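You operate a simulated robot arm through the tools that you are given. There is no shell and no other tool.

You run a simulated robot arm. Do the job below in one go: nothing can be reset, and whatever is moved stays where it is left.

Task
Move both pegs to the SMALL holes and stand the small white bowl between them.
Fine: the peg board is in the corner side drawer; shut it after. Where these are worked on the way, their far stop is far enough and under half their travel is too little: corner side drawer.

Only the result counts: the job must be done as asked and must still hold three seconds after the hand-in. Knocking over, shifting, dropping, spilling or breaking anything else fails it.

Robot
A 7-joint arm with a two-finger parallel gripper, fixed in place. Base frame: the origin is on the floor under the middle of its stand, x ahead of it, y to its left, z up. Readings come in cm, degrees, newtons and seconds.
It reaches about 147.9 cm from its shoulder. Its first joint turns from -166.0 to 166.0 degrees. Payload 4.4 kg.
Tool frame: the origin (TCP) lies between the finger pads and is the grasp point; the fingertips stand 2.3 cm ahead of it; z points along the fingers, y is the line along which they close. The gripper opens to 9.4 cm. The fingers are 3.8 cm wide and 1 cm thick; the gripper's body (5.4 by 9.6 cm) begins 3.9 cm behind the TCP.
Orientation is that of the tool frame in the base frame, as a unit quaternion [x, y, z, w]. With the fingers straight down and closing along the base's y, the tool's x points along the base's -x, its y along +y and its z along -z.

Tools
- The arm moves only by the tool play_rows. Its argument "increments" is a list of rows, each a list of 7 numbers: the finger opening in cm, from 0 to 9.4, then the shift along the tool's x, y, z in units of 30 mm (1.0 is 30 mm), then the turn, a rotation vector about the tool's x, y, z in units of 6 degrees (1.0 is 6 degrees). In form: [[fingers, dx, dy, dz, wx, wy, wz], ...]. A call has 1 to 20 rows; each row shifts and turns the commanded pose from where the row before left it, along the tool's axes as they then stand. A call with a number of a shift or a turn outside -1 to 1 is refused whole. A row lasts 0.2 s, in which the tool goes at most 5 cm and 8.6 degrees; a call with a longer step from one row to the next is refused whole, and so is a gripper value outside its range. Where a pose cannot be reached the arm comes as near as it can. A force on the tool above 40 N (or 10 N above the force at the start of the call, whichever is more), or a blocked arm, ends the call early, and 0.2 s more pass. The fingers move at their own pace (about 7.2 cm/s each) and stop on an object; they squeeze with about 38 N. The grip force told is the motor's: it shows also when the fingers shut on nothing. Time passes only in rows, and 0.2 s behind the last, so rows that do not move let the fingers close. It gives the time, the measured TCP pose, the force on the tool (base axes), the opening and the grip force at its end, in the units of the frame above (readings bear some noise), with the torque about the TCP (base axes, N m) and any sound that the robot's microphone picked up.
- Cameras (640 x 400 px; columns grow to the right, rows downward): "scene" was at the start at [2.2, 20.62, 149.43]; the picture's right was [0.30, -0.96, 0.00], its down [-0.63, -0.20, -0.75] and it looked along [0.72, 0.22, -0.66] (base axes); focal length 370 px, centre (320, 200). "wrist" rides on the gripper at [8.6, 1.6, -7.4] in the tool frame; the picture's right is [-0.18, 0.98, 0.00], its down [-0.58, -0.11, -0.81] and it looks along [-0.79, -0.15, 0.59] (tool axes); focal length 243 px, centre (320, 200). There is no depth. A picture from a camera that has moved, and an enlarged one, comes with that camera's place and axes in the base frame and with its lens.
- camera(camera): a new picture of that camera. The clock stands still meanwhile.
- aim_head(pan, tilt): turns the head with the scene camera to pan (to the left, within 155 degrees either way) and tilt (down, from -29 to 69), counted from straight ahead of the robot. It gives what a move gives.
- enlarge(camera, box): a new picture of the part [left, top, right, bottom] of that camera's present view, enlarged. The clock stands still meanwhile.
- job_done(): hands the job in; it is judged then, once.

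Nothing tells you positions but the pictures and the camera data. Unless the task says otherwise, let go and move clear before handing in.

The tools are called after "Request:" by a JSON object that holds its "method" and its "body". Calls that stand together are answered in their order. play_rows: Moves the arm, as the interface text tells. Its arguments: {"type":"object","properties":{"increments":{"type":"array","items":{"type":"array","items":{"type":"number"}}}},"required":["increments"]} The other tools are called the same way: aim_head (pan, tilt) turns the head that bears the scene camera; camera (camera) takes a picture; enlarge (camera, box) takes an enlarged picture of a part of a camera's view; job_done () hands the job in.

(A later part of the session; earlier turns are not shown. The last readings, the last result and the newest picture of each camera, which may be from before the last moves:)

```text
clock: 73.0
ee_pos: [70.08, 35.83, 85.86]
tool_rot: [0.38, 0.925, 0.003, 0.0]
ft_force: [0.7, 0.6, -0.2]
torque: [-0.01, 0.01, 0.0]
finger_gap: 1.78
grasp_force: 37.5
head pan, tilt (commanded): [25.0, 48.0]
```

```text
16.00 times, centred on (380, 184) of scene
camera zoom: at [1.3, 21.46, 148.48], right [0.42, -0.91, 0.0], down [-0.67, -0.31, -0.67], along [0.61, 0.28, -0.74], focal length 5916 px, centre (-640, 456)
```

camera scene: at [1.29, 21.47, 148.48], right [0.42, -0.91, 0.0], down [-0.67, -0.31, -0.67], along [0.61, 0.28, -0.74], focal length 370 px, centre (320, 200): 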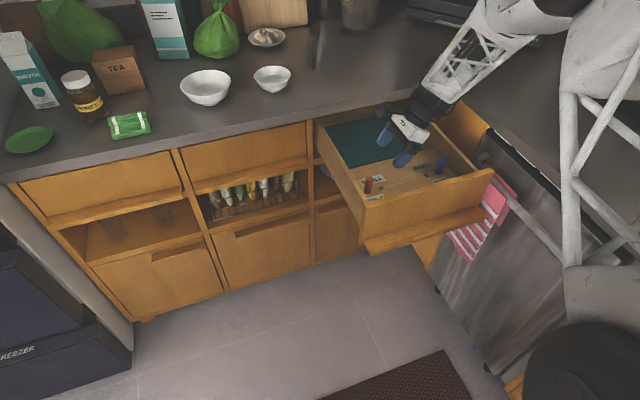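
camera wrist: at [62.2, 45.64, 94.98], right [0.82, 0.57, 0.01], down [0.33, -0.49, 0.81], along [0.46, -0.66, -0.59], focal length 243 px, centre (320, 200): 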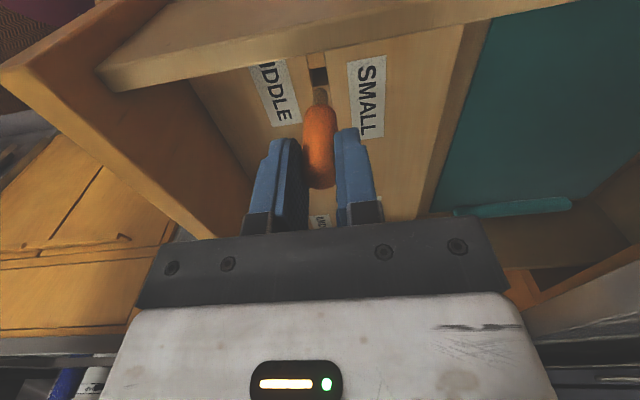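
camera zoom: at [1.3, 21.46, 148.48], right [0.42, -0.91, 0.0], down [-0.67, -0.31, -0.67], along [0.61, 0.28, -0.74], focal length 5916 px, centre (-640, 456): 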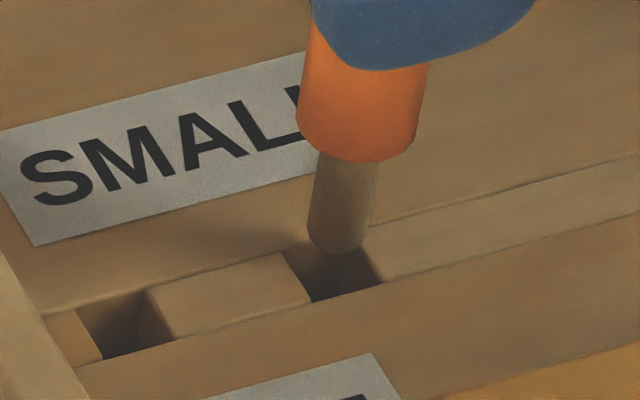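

The stem needs to go about 1 mm further along −u and about 1.7 mm toward −w. Applying that and rechecking.

Request:
{"method": "play_rows", "body": {"increments": [[0.8, -0.033, -0.055, 0, 0, 0, 0], [0.8, 0, 0, 0, 0, 0, 0], [0.8, 0, 0, 0.08, 0, 0, 0], [0.8, 0, 0, 0.08, 0, 0, 0], [0.8, 0, 0, 0, 0, 0, 0]]}}

Request:
{"method": "enlarge", "body": {"camera": "wrist", "box": [290, 70, 354, 118]}}

Request:
{"method": "enlarge", "body": {"camera": "scene", "box": [364, 174, 396, 194]}}

```text
clock: 74.2
ee_pos: [70.03, 35.57, 85.4]
tool_rot: [0.38, 0.925, 0.002, 0.001]
ft_force: [-1.2, -0.1, 0.8]
torque: [-0.08, 0.08, 0.0]
finger_gap: 1.8
grasp_force: 38.7
head pan, tilt (commanded): [25.0, 48.0]
```

```text
8.33 times, centred on (322, 94) of wrist
camera zoom: at [64.94, 42.79, 93.1], right [0.82, 0.57, 0.01], down [0.33, -0.49, 0.81], along [0.46, -0.66, -0.59], focal length 2022 px, centre (303, 1083)
```

zoom: 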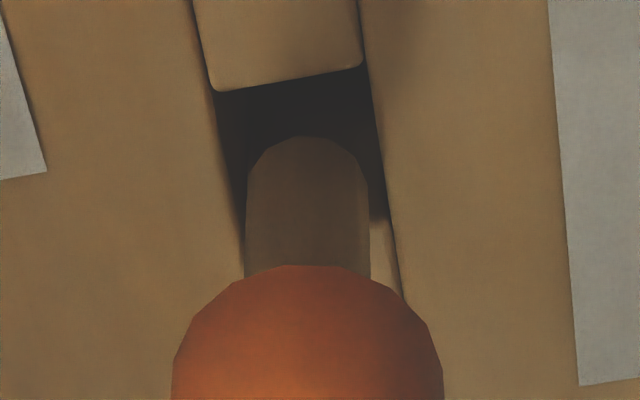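

```text
16.00 times, centred on (380, 184) of scene
camera zoom: at [1.3, 21.46, 148.48], right [0.42, -0.91, 0.0], down [-0.67, -0.31, -0.67], along [0.61, 0.28, -0.74], focal length 5916 px, centre (-640, 456)
```

zoom: 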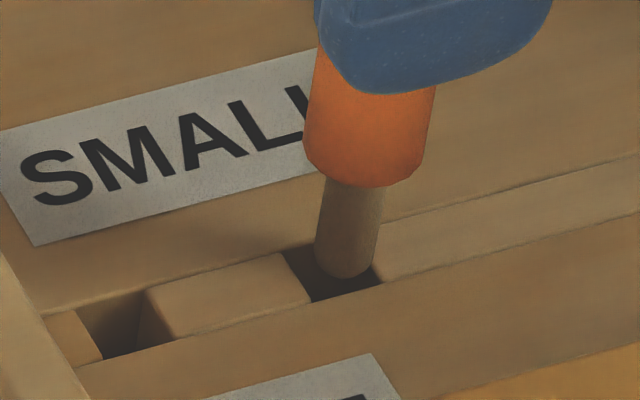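

Well aligned now. Lowering the orange peg in small steps.

Request:
{"method": "play_rows", "body": {"increments": [[0.8, 0, -0.01, 0.1, 0, 0, 0], [0.8, 0, 0, 0.1, 0, 0, 0], [0.8, 0, 0, 0.1, 0, 0, 0], [0.8, 0, 0, 0.1, 0, 0, 0], [0.8, 0, 0, 0.1, 0, 0, 0], [0.8, 0, 0, 0.1, 0, 0, 0], [0.8, 0, 0, 0, 0, 0, 0]]}}

Request:
{"method": "enlarge", "body": {"camera": "scene", "box": [350, 160, 414, 200]}}

Request:
{"method": "enlarge", "body": {"camera": "wrist", "box": [290, 70, 354, 118]}}

```text
clock: 75.6
ee_pos: [70.14, 35.81, 84.01]
tool_rot: [0.38, 0.925, 0.004, 0.002]
ft_force: [1.4, 1.3, 4.2]
torque: [0.15, -0.16, 0.01]
finger_gap: 1.73
grasp_force: 37.3
head pan, tilt (commanded): [25.0, 48.0]
stopped in row 7: the force on the tool passed its limit at 43 N (the readings are from after the stop); the commanded pose is now the measured one
```

```text
10.00 times, centred on (382, 180) of scene
camera zoom: at [1.3, 21.46, 148.48], right [0.42, -0.91, 0.0], down [-0.67, -0.31, -0.67], along [0.61, 0.28, -0.74], focal length 3698 px, centre (-300, 400)
```

zoom: 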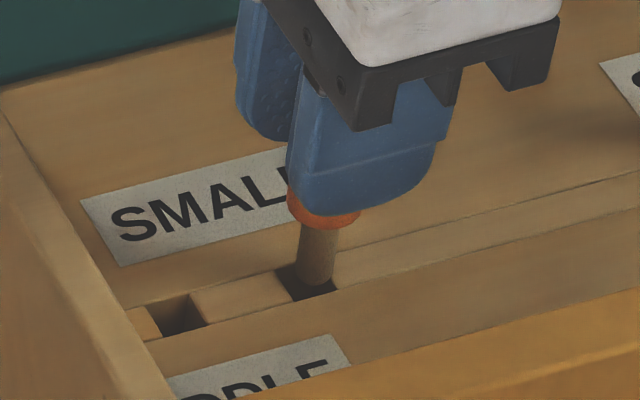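

```text
8.33 times, centred on (322, 94) of wrist
camera zoom: at [64.98, 42.87, 91.47], right [0.82, 0.57, 0.01], down [0.33, -0.49, 0.81], along [0.46, -0.66, -0.59], focal length 2022 px, centre (303, 1083)
```

zoom: 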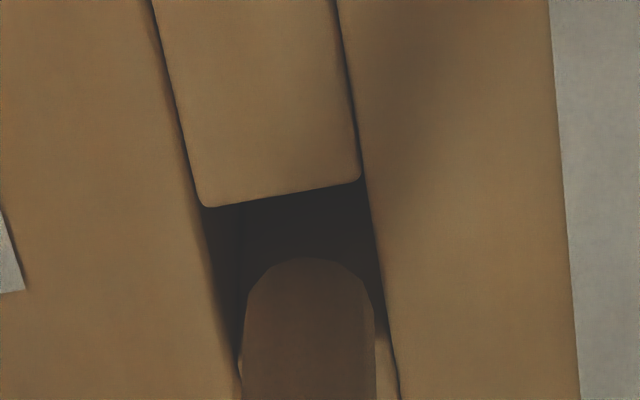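

The stem caught on the hole's edge and the peg slid up in the fingers. I'll check its tilt and exact position before retrying.

Request:
{"method": "enlarge", "body": {"camera": "wrist", "box": [240, 70, 400, 230]}}

Request:
{"method": "enlarge", "body": {"camera": "scene", "box": [364, 174, 396, 194]}}

```text
2.50 times, centred on (320, 150) of wrist
camera zoom: at [64.98, 42.87, 91.47], right [0.82, 0.57, 0.01], down [0.33, -0.49, 0.81], along [0.46, -0.66, -0.59], focal length 606 px, centre (320, 325)
```

zoom: 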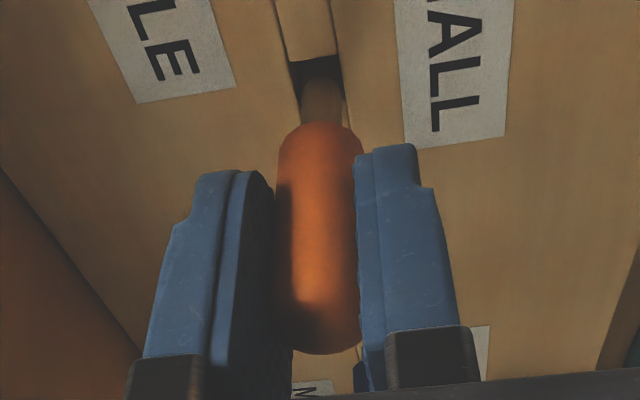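

```text
16.00 times, centred on (380, 184) of scene
camera zoom: at [1.3, 21.46, 148.48], right [0.42, -0.91, 0.0], down [-0.67, -0.31, -0.67], along [0.61, 0.28, -0.74], focal length 5916 px, centre (-640, 456)
```

zoom: 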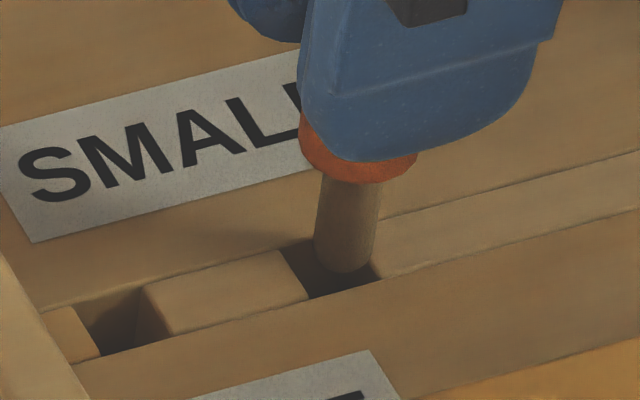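

The stem is about 3 mm too far along −u because it is longer than I assumed. I'll lift slightly, shift +u 2.8 mm and recheck.

Request:
{"method": "play_rows", "body": {"increments": [[0.8, 0, 0, -0.12, 0, 0, 0], [0.8, 0, 0, 0, 0, 0, 0], [0.8, 0.093, 0, 0, 0, 0, 0], [0.8, 0, 0, 0, 0, 0, 0], [0.8, 0, 0, 0, 0, 0, 0]]}}

Request:
{"method": "enlarge", "body": {"camera": "wrist", "box": [290, 70, 354, 118]}}

Request:
{"method": "enlarge", "body": {"camera": "scene", "box": [364, 174, 396, 194]}}

```text
clock: 76.8
ee_pos: [69.73, 35.85, 84.11]
tool_rot: [0.38, 0.925, 0.004, 0.002]
ft_force: [-0.5, 0.2, -0.5]
torque: [-0.02, 0.01, -0.05]
finger_gap: 1.74
grasp_force: 38.2
head pan, tilt (commanded): [25.0, 48.0]
```

```text
8.33 times, centred on (322, 94) of wrist
camera zoom: at [64.75, 43.05, 91.74], right [0.82, 0.57, 0.01], down [0.33, -0.49, 0.81], along [0.46, -0.66, -0.59], focal length 2022 px, centre (303, 1083)
```

zoom: 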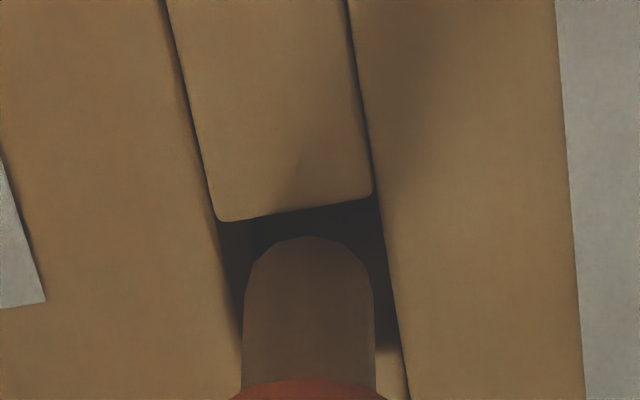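

```text
16.00 times, centred on (380, 184) of scene
camera zoom: at [1.3, 21.46, 148.48], right [0.42, -0.91, 0.0], down [-0.67, -0.31, -0.67], along [0.61, 0.28, -0.74], focal length 5916 px, centre (-640, 456)
```

zoom: 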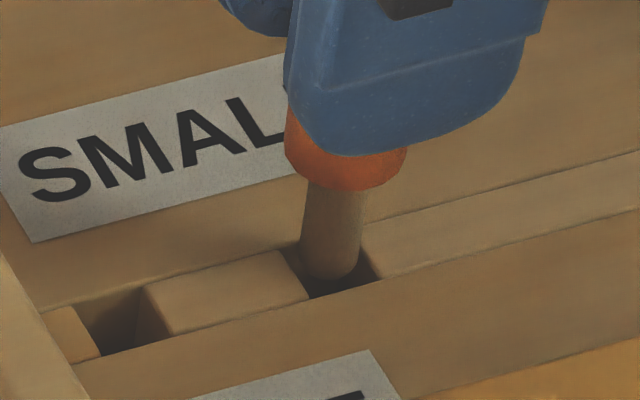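

Now centred in both views. Lowering again in small steps.

Request:
{"method": "play_rows", "body": {"increments": [[0.8, 0.01, -0.01, 0.08, 0, 0, 0], [0.8, 0, 0, 0.1, 0, 0, 0], [0.8, 0, 0, 0.1, 0, 0, 0], [0.8, 0, 0, 0.1, 0, 0, 0], [0.8, 0, 0, 0, 0, 0, 0]]}}

Request:
{"method": "enlarge", "body": {"camera": "wrist", "box": [290, 70, 354, 118]}}

Request:
{"method": "enlarge", "body": {"camera": "scene", "box": [364, 174, 396, 194]}}

```text
clock: 78.0
ee_pos: [69.79, 35.86, 83.0]
tool_rot: [0.38, 0.925, 0.004, 0.003]
ft_force: [-0.4, 0.2, -0.6]
torque: [0.01, 0.0, 0.01]
finger_gap: 1.77
grasp_force: 37.9
head pan, tilt (commanded): [25.0, 48.0]
```

```text
8.33 times, centred on (322, 94) of wrist
camera zoom: at [64.72, 43.05, 90.58], right [0.82, 0.57, 0.01], down [0.33, -0.49, 0.81], along [0.46, -0.66, -0.59], focal length 2022 px, centre (303, 1083)
```

zoom: 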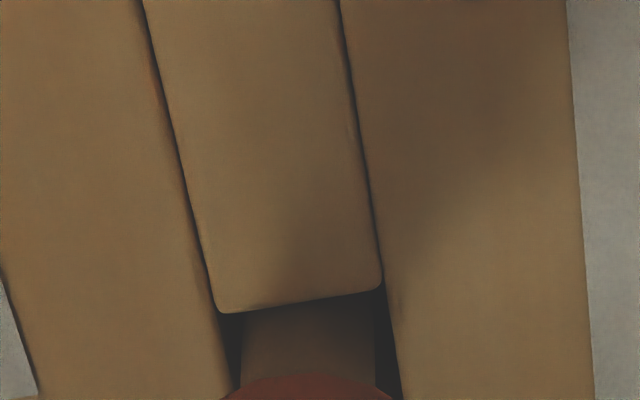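

```text
16.00 times, centred on (380, 184) of scene
camera zoom: at [1.3, 21.46, 148.48], right [0.42, -0.91, 0.0], down [-0.67, -0.31, -0.67], along [0.61, 0.28, -0.74], focal length 5916 px, centre (-640, 456)
```

zoom: 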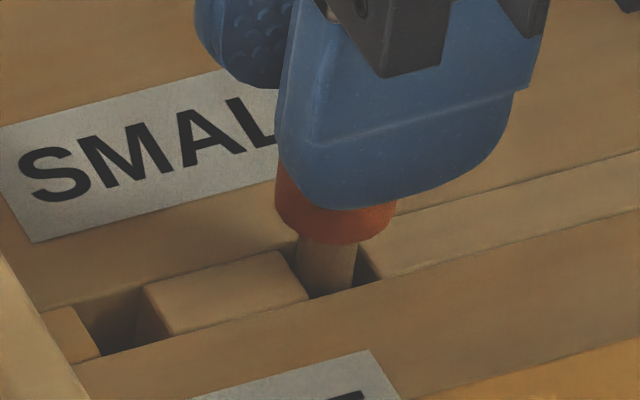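

The stem is in the hole with no force. Continuing down to seat it.

Request:
{"method": "play_rows", "body": {"increments": [[0.8, 0, 0, 0.1, 0, 0, 0], [0.8, 0, 0, 0.1, 0, 0, 0], [0.8, 0, 0, 0.1, 0, 0, 0], [0.8, 0, 0, 0.1, 0, 0, 0], [0.8, 0, 0, 0.1, 0, 0, 0], [0.8, 0, 0, 0.06, 0, 0, 0], [0.8, 0, 0, 0, 0, 0, 0]]}}

Request:
{"method": "enlarge", "body": {"camera": "wrist", "box": [256, 60, 384, 188]}}

Request:
{"method": "enlarge", "body": {"camera": "scene", "box": [350, 160, 414, 200]}}

```text
clock: 79.6
ee_pos: [69.86, 35.88, 81.55]
tool_rot: [0.38, 0.925, 0.003, 0.003]
ft_force: [-3.5, 1.9, 7.2]
torque: [0.07, 0.2, -0.03]
finger_gap: 1.79
grasp_force: 37.7
head pan, tilt (commanded): [25.0, 48.0]
```

```text
3.12 times, centred on (320, 124) of wrist
camera zoom: at [64.79, 43.07, 89.04], right [0.82, 0.57, 0.01], down [0.33, -0.49, 0.81], along [0.46, -0.66, -0.59], focal length 758 px, centre (320, 438)
```

zoom: 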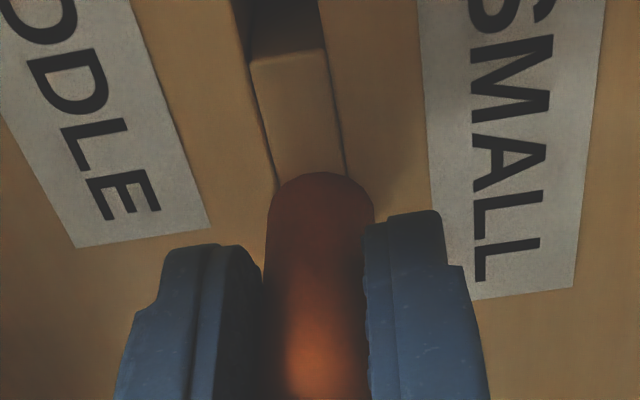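

```text
10.00 times, centred on (382, 180) of scene
camera zoom: at [1.29, 21.46, 148.48], right [0.42, -0.91, 0.0], down [-0.67, -0.31, -0.67], along [0.61, 0.28, -0.74], focal length 3698 px, centre (-300, 400)
```

zoom: 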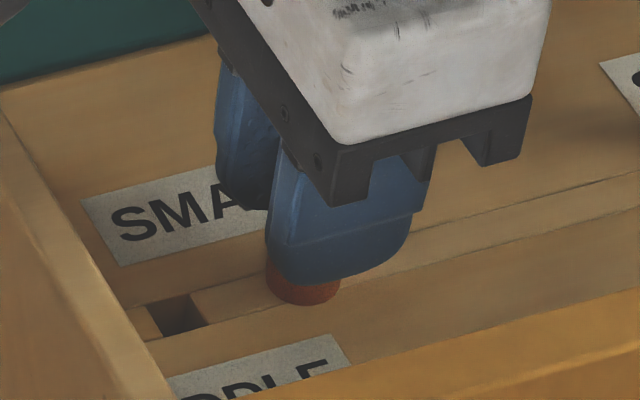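

Request:
{"method": "play_rows", "body": {"increments": [[0.8, 0, 0, 0.04, 0, 0, 0], [0.8, 0, 0, 0.04, 0, 0, 0], [0.8, 0, 0, 0, 0, 0, 0]]}}

```text
clock: 80.4
ee_pos: [69.83, 35.89, 81.31]
tool_rot: [0.38, 0.925, 0.004, 0.004]
ft_force: [6.0, -3.4, 32.2]
torque: [-0.07, -0.08, 0.04]
finger_gap: 1.81
grasp_force: 38.2
head pan, tilt (commanded): [25.0, 48.0]
```

Firm contact at 32 N, so the orange peg is seated. I'll ease off, release and rise.

Request:
{"method": "play_rows", "body": {"increments": [[0.8, 0, 0, -0.05, 0, 0, 0], [1.8, 0, 0, 0, 0, 0, 0], [2.4, 0, 0, 0, 0, 0, 0], [3.5, 0, 0, 0, 0, 0, 0], [5, 0, 0, 0, 0, 0, 0], [5, 0, 0, 0, 0, 0, 0], [5, 0, 0, -0.3, 0, 0, 0], [5, 0, 0, -0.6, 0, 0, 0], [5, 0, 0, -0.8, 0, 0, 0], [5, 0, 0, -0.8, 0, 0, 0], [5, 0, 0, -0.9, 0, 0, 0], [5, 0, 0, -0.9, 0, 0, 0], [5, 0, 0, -0.9, 0, 0, 0], [5, 0, 0, -0.9, 0, 0, 0], [5, 0, 0, -0.9, 0, 0, 0]]}}

Request:
{"method": "camera", "body": {"camera": "wrist"}}

Request:
{"method": "camera", "body": {"camera": "scene"}}

Request:
{"method": "enlarge", "body": {"camera": "scene", "box": [340, 130, 468, 210]}}

```text
clock: 83.6
ee_pos: [69.68, 35.98, 102.51]
tool_rot: [0.379, 0.925, 0.004, 0.002]
ft_force: [0.6, 0.1, -0.7]
torque: [0.02, 0.02, 0.0]
finger_gap: 5.01
grasp_force: 0.1
head pan, tilt (commanded): [25.0, 48.0]
```

```text
taken
camera wrist: at [64.6, 43.14, 109.98], right [0.82, 0.57, 0.01], down [0.33, -0.49, 0.81], along [0.46, -0.66, -0.59], focal length 243 px, centre (320, 200)
```

wrist: 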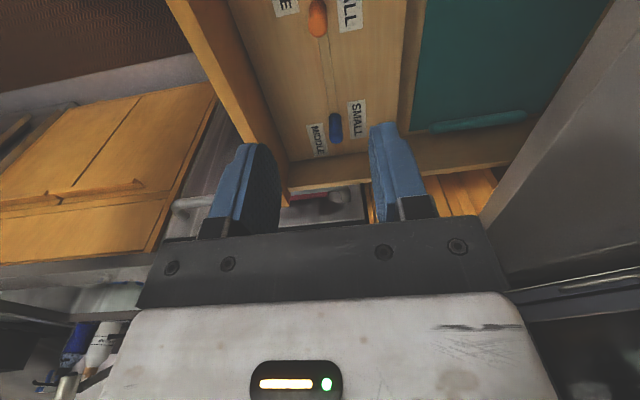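

```text
taken
camera scene: at [1.3, 21.47, 148.48], right [0.42, -0.91, 0.0], down [-0.67, -0.31, -0.67], along [0.61, 0.28, -0.74], focal length 370 px, centre (320, 200)
```

scene: 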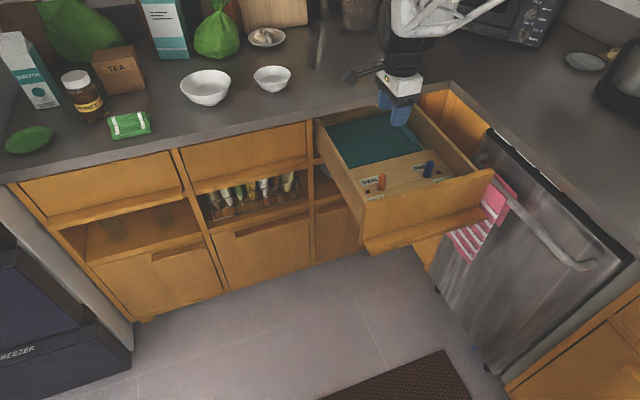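

```text
5.00 times, centred on (404, 170) of scene
camera zoom: at [1.3, 21.47, 148.48], right [0.42, -0.91, 0.0], down [-0.67, -0.31, -0.67], along [0.61, 0.28, -0.74], focal length 1849 px, centre (-100, 350)
```

zoom: 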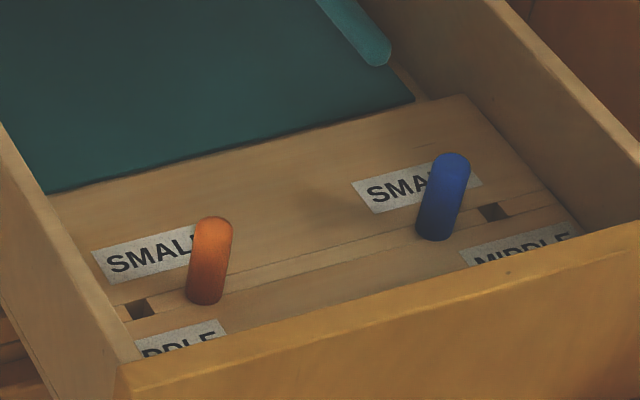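

Both pegs now stand in the SMALL holes. The small white bowl (about 10 cm across, 5 cm tall) is near (81, 73) on the counter; I'll fly over to it and look.

Request:
{"method": "play_rows", "body": {"increments": [[6, 0.3, 0.6, -0.4, 0, 0, 0], [6, 0.45, 0.9, -0.4, 0, 0, 0], [6, 0.45, 0.93, -0.4, 0, 0, 0], [6, 0.45, 0.93, -0.3, 0, 0, 0], [6, 0.45, 0.93, 0, 0, 0, 0], [6, 0.45, 0.93, 0, 0, 0, 0], [6, 0.45, 0.93, 0, 0, 0, 0], [6, 0.45, 0.93, 0, 0, 0, 0], [6, 0.45, 0.93, 0, 0, 0, 0], [6, 0.45, 0.93, 0, 0, 0, 0], [6, 0.45, 0.93, 0, 0, 0, 0], [6, 0.45, 0.93, 0, 0, 0, 0], [6, 0.45, 0.93, 0, 0, 0, 0]]}}

Request:
{"method": "camera", "body": {"camera": "wrist"}}

Request:
{"method": "camera", "body": {"camera": "scene"}}

```text
clock: 86.4
ee_pos: [82.2, 73.01, 107.31]
tool_rot: [0.38, 0.925, 0.003, 0.003]
ft_force: [0.2, -0.8, 0.1]
torque: [-0.02, 0.02, -0.01]
finger_gap: 6.01
grasp_force: 0.1
head pan, tilt (commanded): [25.0, 48.0]
```

```text
taken
camera wrist: at [77.05, 80.04, 114.91], right [0.82, 0.57, 0.01], down [0.33, -0.49, 0.81], along [0.46, -0.66, -0.59], focal length 243 px, centre (320, 200)
```

wrist: 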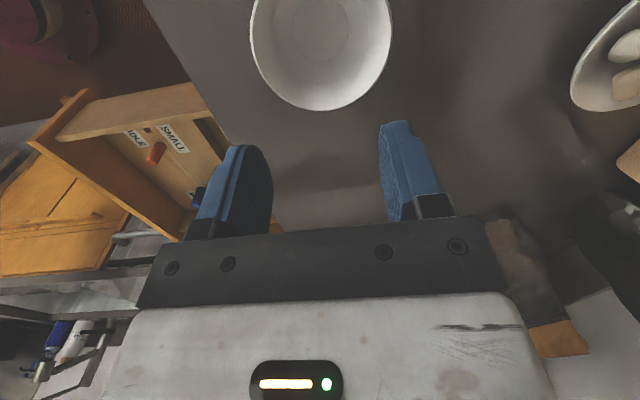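

```text
taken
camera scene: at [1.3, 21.45, 148.48], right [0.42, -0.91, 0.0], down [-0.67, -0.31, -0.67], along [0.61, 0.28, -0.74], focal length 370 px, centre (320, 200)
```

scene: 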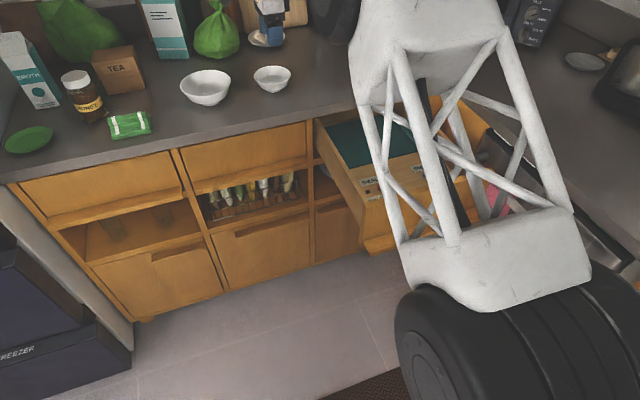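

The bowl is almost under the hand. I'll shift sideways a little to see the whole rim.

Request:
{"method": "play_rows", "body": {"increments": [[6, 0.8, 0, 0, 0, 0, 0], [6, 0.9, 0, 0, 0, 0, 0], [6, 0.9, 0, 0, 0, 0, 0], [6, 0.9, 0, 0, 0, 0, 0]]}}

Request:
{"method": "camera", "body": {"camera": "wrist"}}

```text
clock: 87.4
ee_pos: [74.69, 80.18, 106.94]
tool_rot: [0.379, 0.925, 0.004, 0.003]
ft_force: [-0.9, 0.4, 1.3]
torque: [-0.04, 0.0, -0.02]
finger_gap: 6.02
grasp_force: 0.1
head pan, tilt (commanded): [25.0, 48.0]
```

```text
taken
camera wrist: at [69.57, 87.39, 114.56], right [0.82, 0.57, 0.01], down [0.33, -0.49, 0.81], along [0.46, -0.66, -0.59], focal length 243 px, centre (320, 200)
```

wrist: 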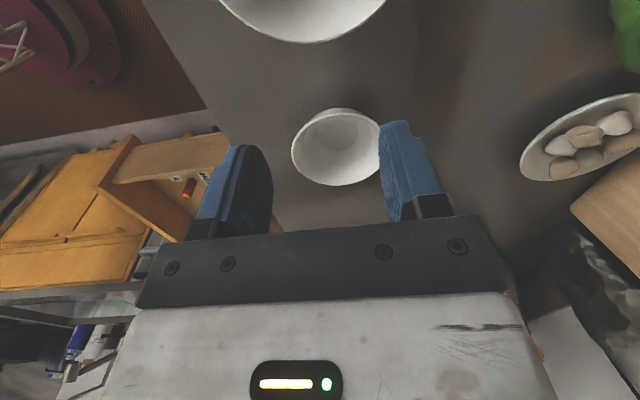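

Request:
{"method": "enlarge", "body": {"camera": "scene", "box": [240, 55, 304, 95]}}

Request:
{"method": "enlarge", "body": {"camera": "wrist", "box": [272, 90, 400, 202]}}

```text
10.00 times, centred on (272, 75) of scene
camera zoom: at [1.31, 21.46, 148.48], right [0.42, -0.91, 0.0], down [-0.67, -0.31, -0.67], along [0.61, 0.28, -0.74], focal length 3698 px, centre (800, 1450)
```

zoom: 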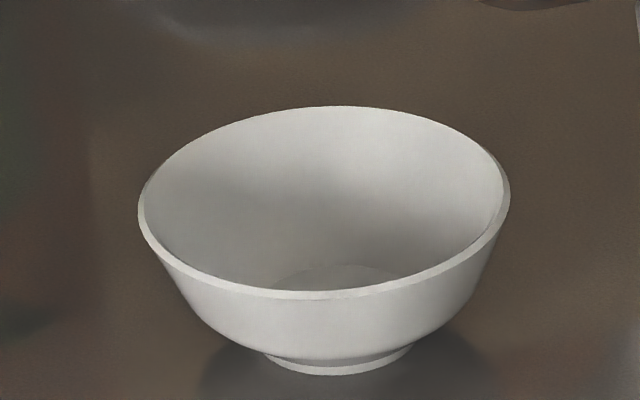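

```text
3.57 times, centred on (336, 146) of wrist
camera zoom: at [69.57, 87.39, 114.56], right [0.82, 0.57, 0.01], down [0.33, -0.49, 0.81], along [0.46, -0.66, -0.59], focal length 866 px, centre (263, 393)
```

zoom: 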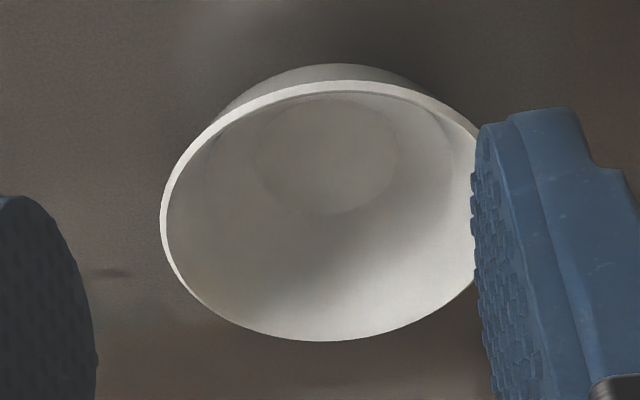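

The bowl's rim centre is about u=−5.7, w=109.75, rim z≈95.2, radius about 5.1. I'll grip the far rim with the tool tilted 18° to match the wall, keeping clear of the pegs and drawer front later.

Request:
{"method": "play_rows", "body": {"increments": [[4, -0.8, 0.75, 0, 0, 0, 0], [4, -0.8, 0.75, 0, 0, 0, 0], [4, -0.8, 0.75, 0, 0, 0, 0], [4, -0.8, 0.75, 0, 0, 0, 0], [4, 0, 0, 0, 1, 0, 0], [4, 0, 0, 0, 1, 0, 0], [4, 0, 0, 0, 1, 0, 0], [4, 0, 0, 0, 0, 0, 0]]}}

Request:
{"method": "camera", "body": {"camera": "wrist"}}

Request:
{"method": "camera", "body": {"camera": "scene"}}

```text
clock: 89.2
ee_pos: [87.87, 79.75, 107.16]
tool_rot: [0.376, 0.914, -0.141, -0.057]
ft_force: [0.5, 0.4, -0.7]
torque: [-0.04, 0.02, 0.03]
finger_gap: 3.99
grasp_force: 0.0
head pan, tilt (commanded): [25.0, 48.0]
```

```text
taken
camera wrist: at [84.36, 88.54, 113.91], right [0.79, 0.54, -0.3], down [0.51, -0.31, 0.8], along [0.34, -0.79, -0.52], focal length 243 px, centre (320, 200)
```

wrist: 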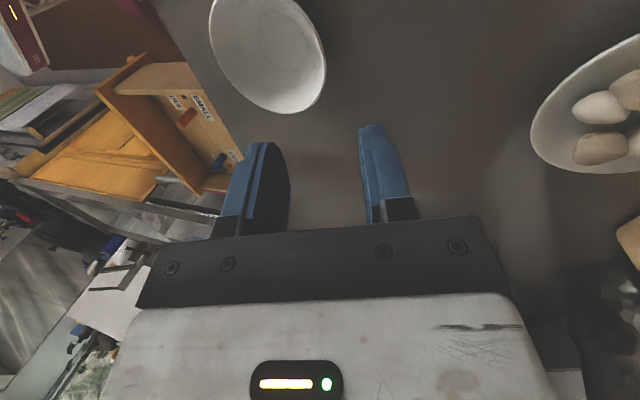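

```text
taken
camera scene: at [1.3, 21.47, 148.48], right [0.42, -0.91, 0.0], down [-0.67, -0.31, -0.67], along [0.61, 0.28, -0.74], focal length 370 px, centre (320, 200)
```

scene: 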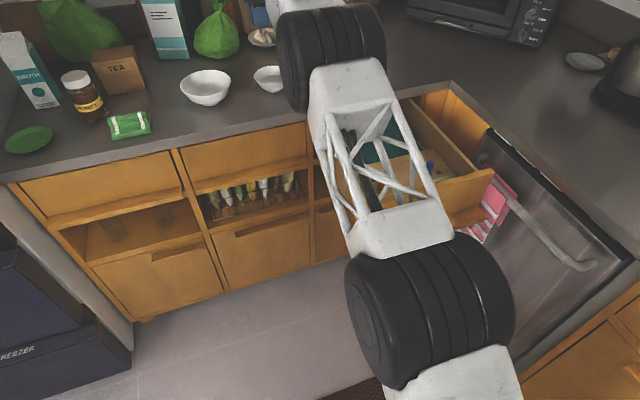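

Request:
{"method": "enlarge", "body": {"camera": "wrist", "box": [200, 0, 360, 120]}}

```text
3.33 times, centred on (280, 60) of wrist
camera zoom: at [84.36, 88.54, 113.91], right [0.79, 0.54, -0.3], down [0.51, -0.31, 0.8], along [0.34, -0.79, -0.52], focal length 809 px, centre (453, 667)
```

zoom: 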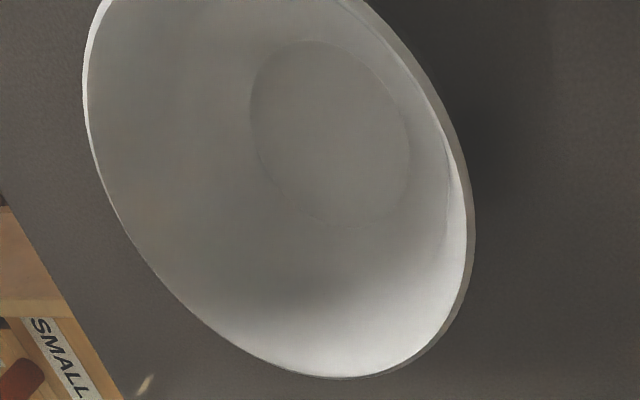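

Rim wall is within 2–3 mm of the finger axis. I'll apply that correction and descend most of the way, then check.

Request:
{"method": "play_rows", "body": {"increments": [[4, -0.07, 0.07, 0.4, 0, 0, 0], [4, 0, 0, 0.7, 0, 0, 0], [4, 0, 0, 0.7, 0, 0, 0], [4, 0, 0, 0.7, 0, 0, 0], [4, 0, 0, 0.5, 0, 0, 0], [4, 0, 0, 0, 0, 0, 0]]}}

Request:
{"method": "camera", "body": {"camera": "wrist"}}

Request:
{"method": "enlarge", "body": {"camera": "scene", "box": [210, 20, 338, 100]}}

```text
clock: 90.6
ee_pos: [86.5, 77.73, 98.47]
tool_rot: [0.376, 0.914, -0.14, -0.057]
ft_force: [-0.5, 0.2, -0.1]
torque: [0.03, 0.02, -0.02]
finger_gap: 3.99
grasp_force: 0.0
head pan, tilt (commanded): [25.0, 48.0]
```

```text
taken
camera wrist: at [82.96, 86.53, 105.18], right [0.79, 0.54, -0.3], down [0.51, -0.31, 0.8], along [0.34, -0.78, -0.52], focal length 243 px, centre (320, 200)
```

wrist: 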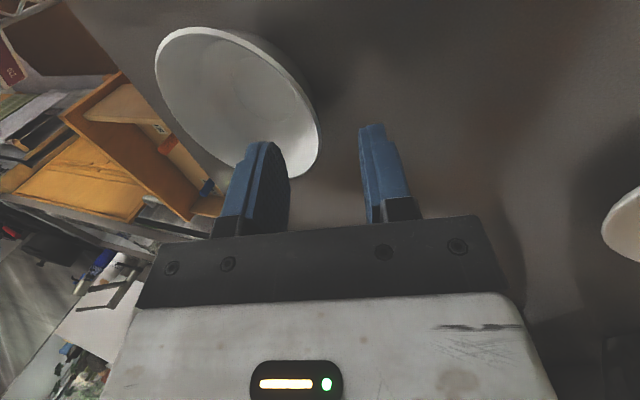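

```text
5.00 times, centred on (274, 60) of scene
camera zoom: at [1.3, 21.46, 148.48], right [0.42, -0.91, 0.0], down [-0.67, -0.31, -0.67], along [0.61, 0.28, -0.74], focal length 1849 px, centre (550, 900)
```

zoom: 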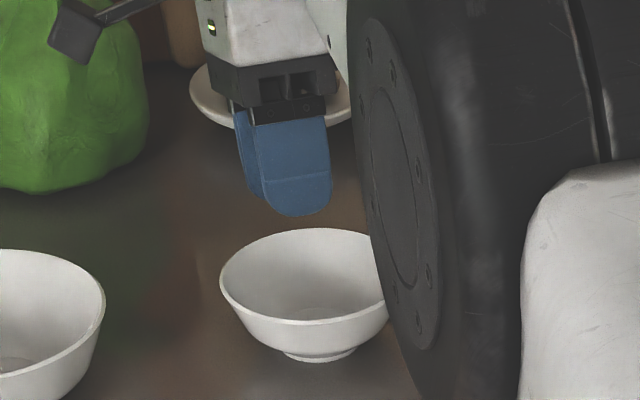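

The rim wall is centred between the fingers. Descending the last 2.9 cm and closing gently.

Request:
{"method": "play_rows", "body": {"increments": [[4, 0, 0, 0.35, 0, 0, 0], [4, 0, 0, 0.35, 0, 0, 0], [4, 0, 0, 0.25, 0, 0, 0], [4, 0, 0, 0, 0, 0, 0]]}}

Request:
{"method": "camera", "body": {"camera": "wrist"}}

Request:
{"method": "enlarge", "body": {"camera": "scene", "box": [210, 20, 338, 100]}}

```text
clock: 91.6
ee_pos: [85.93, 77.13, 95.77]
tool_rot: [0.376, 0.914, -0.142, -0.057]
ft_force: [-0.6, -0.2, -0.3]
torque: [-0.01, -0.04, 0.0]
finger_gap: 4.02
grasp_force: 0.0
head pan, tilt (commanded): [25.0, 48.0]
```

```text
taken
camera wrist: at [82.45, 85.97, 102.4], right [0.79, 0.54, -0.3], down [0.51, -0.31, 0.8], along [0.34, -0.79, -0.52], focal length 243 px, centre (320, 200)
```

wrist: 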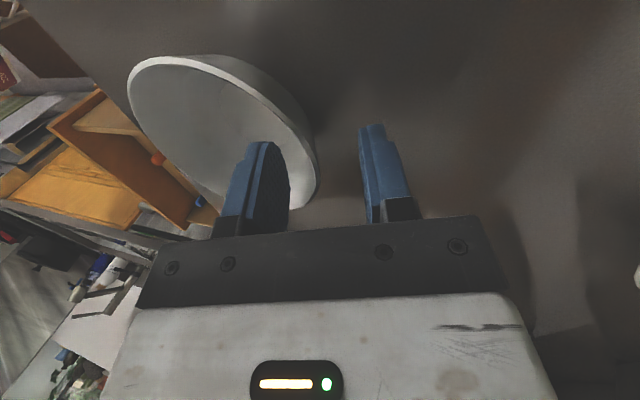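

```text
5.00 times, centred on (274, 60) of scene
camera zoom: at [1.3, 21.46, 148.48], right [0.42, -0.91, 0.0], down [-0.67, -0.31, -0.67], along [0.61, 0.28, -0.74], focal length 1849 px, centre (550, 900)
```

zoom: 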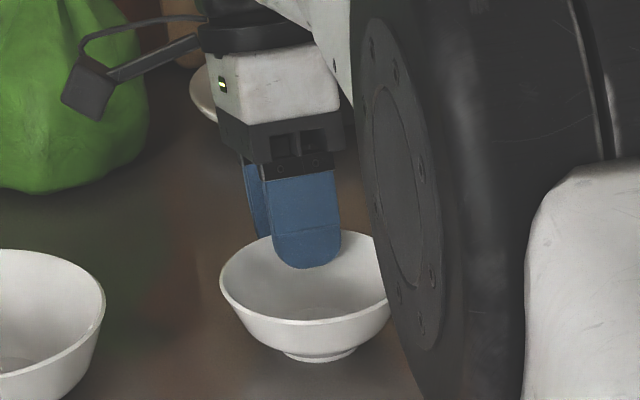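

One finger is inside and one outside the rim. Closing now.

Request:
{"method": "play_rows", "body": {"increments": [[2.5, 0, 0, 0, 0, 0, 0], [1.5, 0, 0, 0, 0, 0, 0], [0.8, 0, 0, 0, 0, 0, 0], [0.3, 0, 0, 0, 0, 0, 0], [0, 0, 0, 0, 0, 0, 0], [0, 0, 0, 0, 0, 0, 0]]}}

Request:
{"method": "camera", "body": {"camera": "wrist"}}

Request:
{"method": "enlarge", "body": {"camera": "scene", "box": [210, 20, 338, 100]}}

```text
clock: 93.0
ee_pos: [85.96, 77.06, 95.82]
tool_rot: [0.376, 0.914, -0.14, -0.057]
ft_force: [-0.6, -0.9, 19.0]
torque: [-0.65, 0.23, 0.01]
finger_gap: 1.58
grasp_force: 38.1
head pan, tilt (commanded): [25.0, 48.0]
```

```text
taken
camera wrist: at [82.45, 85.96, 102.55], right [0.79, 0.54, -0.29], down [0.51, -0.31, 0.8], along [0.34, -0.78, -0.52], focal length 243 px, centre (320, 200)
```

wrist: 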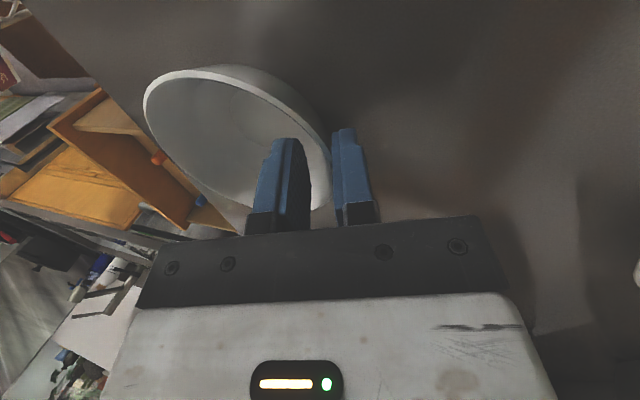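

```text
5.00 times, centred on (274, 60) of scene
camera zoom: at [1.28, 21.45, 148.48], right [0.42, -0.91, 0.0], down [-0.67, -0.31, -0.67], along [0.61, 0.28, -0.74], focal length 1849 px, centre (550, 900)
```

zoom: 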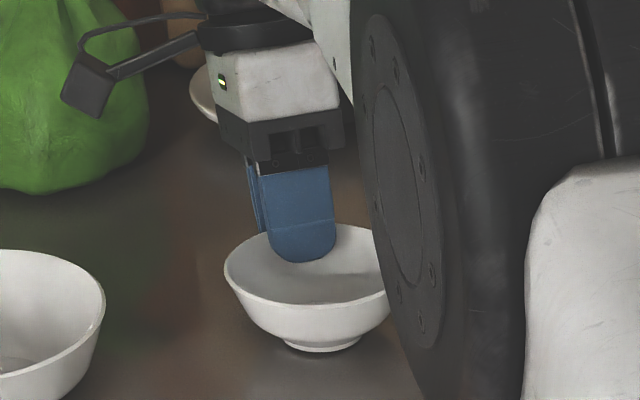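

Gripped. I'll lift a little, straight up, and check that it holds.

Request:
{"method": "play_rows", "body": {"increments": [[0, 0, -0.06, -0.19, 0, 0, 0], [0, 0, -0.09, -0.29, 0, 0, 0], [0, 0, -0.09, -0.29, 0, 0, 0], [0, 0, -0.09, -0.29, 0, 0, 0], [0, 0, 0, 0, 0, 0, 0]]}}

Request:
{"method": "camera", "body": {"camera": "wrist"}}

Request:
{"method": "enlarge", "body": {"camera": "scene", "box": [210, 20, 338, 100]}}

```text
clock: 94.2
ee_pos: [85.8, 77.49, 99.06]
tool_rot: [0.377, 0.914, -0.141, -0.057]
ft_force: [-0.2, -0.2, -0.9]
torque: [0.03, -0.04, -0.03]
finger_gap: 1.35
grasp_force: 37.5
head pan, tilt (commanded): [25.0, 48.0]
```

```text
taken
camera wrist: at [82.35, 86.16, 105.76], right [0.79, 0.54, -0.3], down [0.51, -0.31, 0.8], along [0.34, -0.79, -0.52], focal length 243 px, centre (320, 200)
```

wrist: 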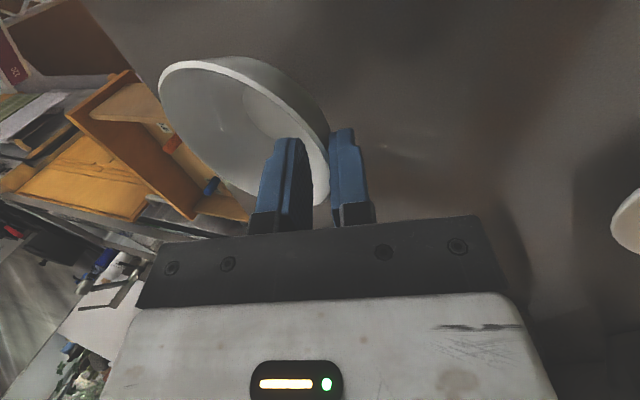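

```text
5.00 times, centred on (274, 60) of scene
camera zoom: at [1.3, 21.47, 148.48], right [0.42, -0.91, 0.0], down [-0.67, -0.31, -0.67], along [0.61, 0.28, -0.74], focal length 1849 px, centre (550, 900)
```

zoom: 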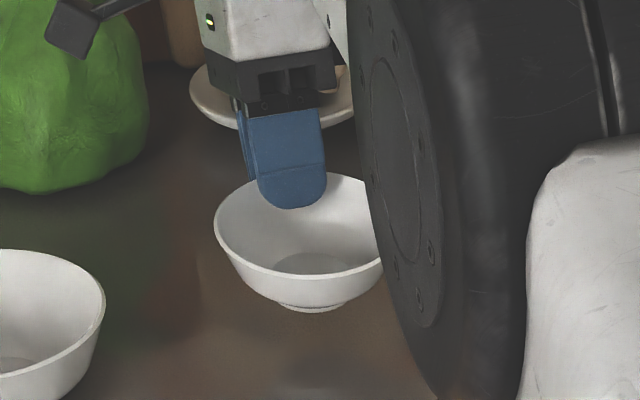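

The bowl is held, tilted only slightly. I'll raise it and carry it across to above the drawer between the pegs.

Request:
{"method": "play_rows", "body": {"increments": [[0, 0, -0.17, -0.53, 0, 0, 0], [0, 0, -0.17, -0.53, 0, 0, 0], [0, 0, -0.17, -0.53, 0, 0, 0], [0, -0.3, -0.41, 0.129, 0, 0, 0], [0, -0.605, -0.819, 0.257, 0, 0, 0], [0, -0.605, -0.819, 0.257, 0, 0, 0], [0, -0.605, -0.819, 0.257, 0, 0, 0], [0, -0.605, -0.819, 0.257, 0, 0, 0], [0, -0.605, -0.819, 0.257, 0, 0, 0], [0, -0.605, -0.819, 0.257, 0, 0, 0], [0, -0.605, -0.819, 0.257, 0, 0, 0], [0, -0.605, -0.819, 0.257, 0, 0, 0], [0, -0.605, -0.819, 0.257, 0, 0, 0], [0, -0.605, -0.819, 0.257, 0, 0, 0], [0, -0.605, -0.819, 0.257, 0, 0, 0], [0, -0.605, -0.819, 0.257, 0, 0, 0], [0, -0.605, -0.819, 0.257, 0, 0, 0], [0, -0.3, -0.41, 0.129, 0, 0, 0], [0, 0, 0, 0, 0, 0, 0]]}}

Request:
{"method": "camera", "body": {"camera": "wrist"}}

Request:
{"method": "camera", "body": {"camera": "scene"}}

```text
clock: 98.2
ee_pos: [78.47, 33.8, 104.31]
tool_rot: [0.376, 0.914, -0.141, -0.057]
ft_force: [-0.2, -0.3, -1.5]
torque: [0.04, -0.04, 0.01]
finger_gap: 1.3
grasp_force: 38.1
head pan, tilt (commanded): [25.0, 48.0]
```

```text
taken
camera wrist: at [74.99, 42.6, 111.06], right [0.79, 0.54, -0.3], down [0.51, -0.31, 0.8], along [0.34, -0.79, -0.52], focal length 243 px, centre (320, 200)
```

wrist: 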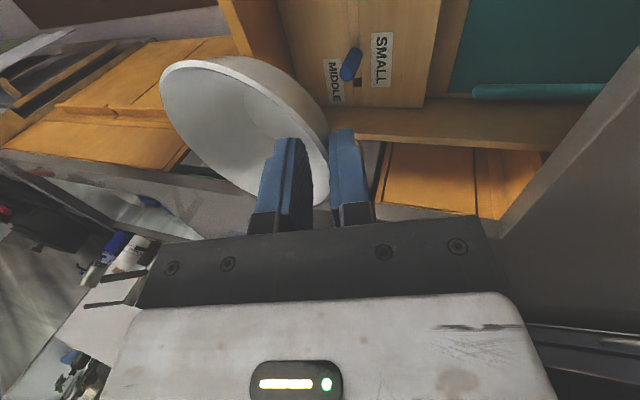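

```text
taken
camera scene: at [1.3, 21.46, 148.48], right [0.42, -0.91, 0.0], down [-0.67, -0.31, -0.67], along [0.61, 0.28, -0.74], focal length 370 px, centre (320, 200)
```

scene: 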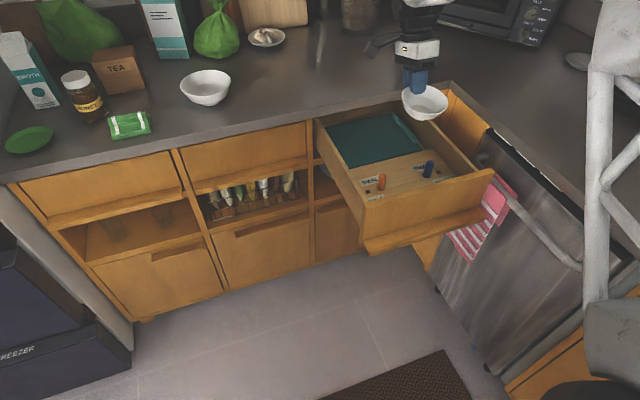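

The bowl is above the drawer. I'll zoom to check its tilt and alignment with the pegs.

Request:
{"method": "enlarge", "body": {"camera": "scene", "box": [376, 70, 472, 130]}}

Request:
{"method": "enlarge", "body": {"camera": "scene", "box": [344, 70, 488, 205]}}

Request:
{"method": "enlarge", "body": {"camera": "wrist", "box": [140, 30, 400, 220]}}

```text
6.67 times, centred on (424, 100) of scene
camera zoom: at [1.3, 21.46, 148.48], right [0.42, -0.91, 0.0], down [-0.67, -0.31, -0.67], along [0.61, 0.28, -0.74], focal length 2465 px, centre (-373, 867)
```

zoom: 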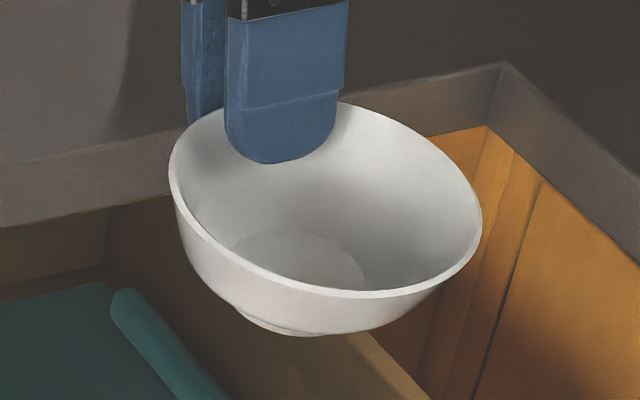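

```text
2.96 times, centred on (416, 138) of scene
camera zoom: at [1.3, 21.46, 148.48], right [0.42, -0.91, 0.0], down [-0.67, -0.31, -0.67], along [0.61, 0.28, -0.74], focal length 1096 px, centre (36, 385)
```

zoom: 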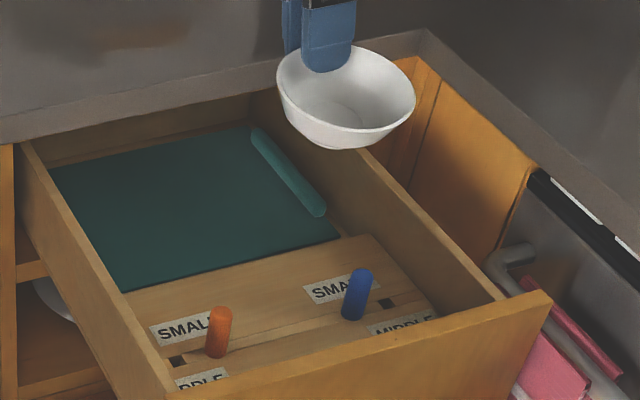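

```text
2.11 times, centred on (270, 125) of wrist
camera zoom: at [74.99, 42.6, 111.06], right [0.79, 0.54, -0.3], down [0.51, -0.31, 0.8], along [0.34, -0.79, -0.52], focal length 511 px, centre (425, 358)
```

zoom: 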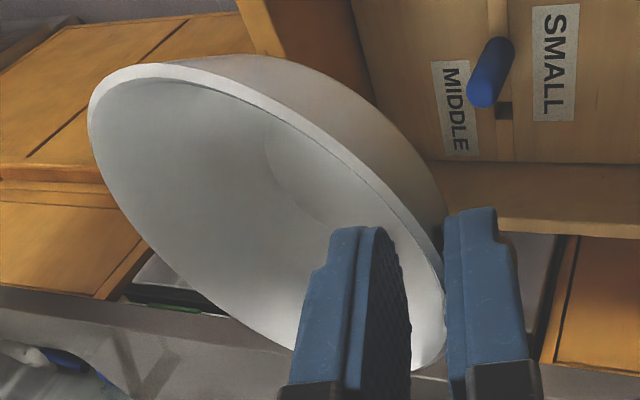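

The bowl is within about 4° of level and nearly centred. I'll level it, shift about 0.8 cm in +w, and lower to just above the peg tops.

Request:
{"method": "play_rows", "body": {"increments": [[0, 0, 0, 0, 0.3, 0, 0], [0, 0, 0, 0, 0.3, 0, 0], [0, -0.011, 0.349, 0.776, 0, 0, 0], [0, -0.011, 0.349, 0.776, 0, 0, 0], [0, -0.011, 0.349, 0.776, 0, 0, 0], [0, -0.011, 0.349, 0.776, 0, 0, 0], [0, -0.011, 0.349, 0.776, 0, 0, 0], [0, -0.011, 0.349, 0.776, 0, 0, 0], [0, 0, 0, 0, 0, 0, 0]]}}

Request:
{"method": "enlarge", "body": {"camera": "scene", "box": [344, 100, 472, 200]}}

Request:
{"method": "camera", "body": {"camera": "wrist"}}

```text
clock: 100.2
ee_pos: [78.98, 34.31, 88.76]
tool_rot: [0.374, 0.909, -0.171, -0.07]
ft_force: [0.5, -0.1, -1.0]
torque: [0.05, -0.03, 0.04]
finger_gap: 1.32
grasp_force: 37.8
head pan, tilt (commanded): [25.0, 48.0]
```

```text
4.00 times, centred on (408, 150) of scene
camera zoom: at [1.3, 21.47, 148.48], right [0.42, -0.91, 0.0], down [-0.67, -0.31, -0.67], along [0.61, 0.28, -0.74], focal length 1479 px, centre (-32, 400)
```

zoom: 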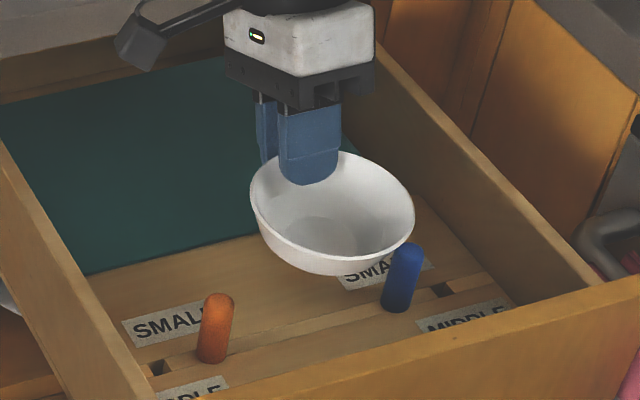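

```text
taken
camera wrist: at [75.83, 43.32, 95.24], right [0.78, 0.52, -0.35], down [0.55, -0.27, 0.79], along [0.32, -0.81, -0.5], focal length 243 px, centre (320, 200)
```

wrist: 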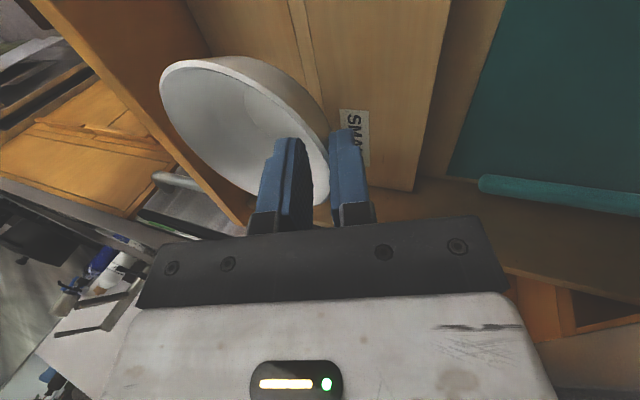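

The bowl centre is now within about 1 mm of the midpoint between the pegs. Lowering further.

Request:
{"method": "play_rows", "body": {"increments": [[0, -0.02, 0.1, 0.25, 0, 0, 0], [0, 0, 0.166, 0.427, 0, 0, 0], [0, 0, 0.166, 0.427, 0, 0, 0], [0, 0, 0.14, 0.36, 0, 0, 0], [0, 0, 0.07, 0.18, 0, 0, 0], [0, 0, 0, 0, 0, 0, 0]]}}

Request:
{"method": "enlarge", "body": {"camera": "scene", "box": [344, 110, 472, 210]}}

Request:
{"method": "camera", "body": {"camera": "wrist"}}

```text
clock: 101.6
ee_pos: [79.27, 34.26, 83.63]
tool_rot: [0.374, 0.909, -0.17, -0.069]
ft_force: [-0.5, -0.8, -2.8]
torque: [0.0, -0.08, -0.05]
finger_gap: 1.31
grasp_force: 38.1
head pan, tilt (commanded): [25.0, 48.0]
```

```text
4.00 times, centred on (408, 160) of scene
camera zoom: at [1.3, 21.46, 148.48], right [0.42, -0.91, 0.0], down [-0.67, -0.31, -0.67], along [0.61, 0.28, -0.74], focal length 1479 px, centre (-32, 360)
```

zoom: 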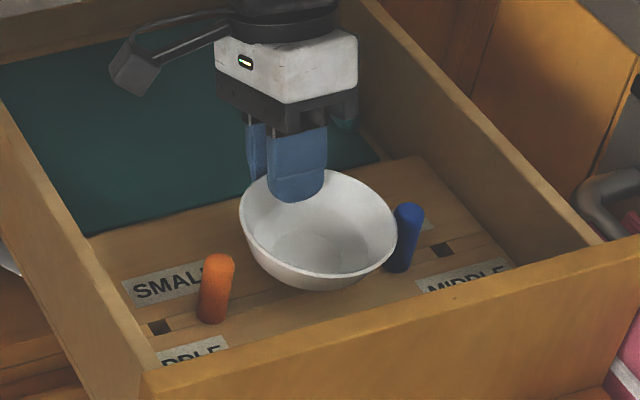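

```text
taken
camera wrist: at [76.02, 43.34, 90.13], right [0.78, 0.52, -0.35], down [0.55, -0.27, 0.79], along [0.32, -0.81, -0.5], focal length 243 px, centre (320, 200)
```

wrist: 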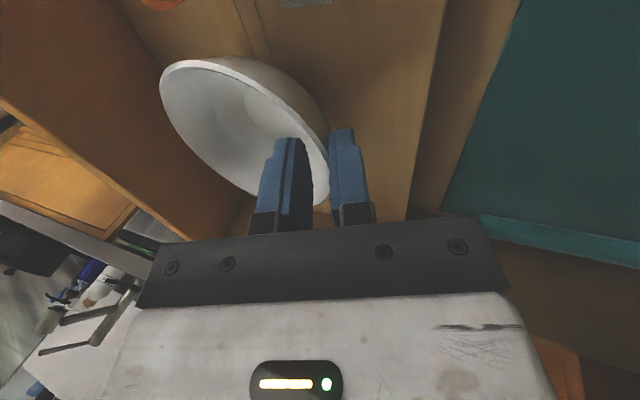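

Between the pegs with roughly 1 cm to spare each side. I'll nudge 2 mm toward +u and lower slowly until it touches.

Request:
{"method": "play_rows", "body": {"increments": [[0, 0.06, 0, 0, 0, 0, 0], [0, 0, 0.036, 0.093, 0, 0, 0], [0, 0, 0.036, 0.093, 0, 0, 0], [0, 0, 0.036, 0.093, 0, 0, 0], [0, 0, 0, 0, 0, 0, 0]]}}

Request:
{"method": "enlarge", "body": {"camera": "scene", "box": [364, 130, 460, 190]}}

```text
clock: 102.8
ee_pos: [79.07, 34.4, 82.76]
tool_rot: [0.375, 0.909, -0.169, -0.068]
ft_force: [0.1, -0.3, -1.8]
torque: [0.05, -0.03, 0.0]
finger_gap: 1.3
grasp_force: 37.9
head pan, tilt (commanded): [25.0, 48.0]
```

```text
6.67 times, centred on (412, 160) of scene
camera zoom: at [1.3, 21.46, 148.48], right [0.42, -0.91, 0.0], down [-0.67, -0.31, -0.67], along [0.61, 0.28, -0.74], focal length 2465 px, centre (-293, 467)
```

zoom: 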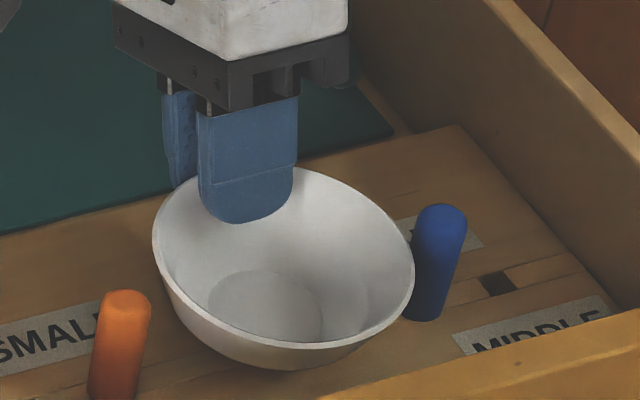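

Request:
{"method": "play_rows", "body": {"increments": [[0, 0, 0.024, 0.062, 0, 0, 0], [0, 0, 0.024, 0.062, 0, 0, 0], [0, 0, 0.024, 0.062, 0, 0, 0], [0, 0, 0, 0, 0, 0, 0]]}}

```text
clock: 103.8
ee_pos: [79.07, 34.45, 82.22]
tool_rot: [0.374, 0.909, -0.169, -0.069]
ft_force: [-5.5, 8.6, 29.5]
torque: [-0.82, 0.67, -0.33]
finger_gap: 1.38
grasp_force: 38.1
head pan, tilt (commanded): [25.0, 48.0]
```

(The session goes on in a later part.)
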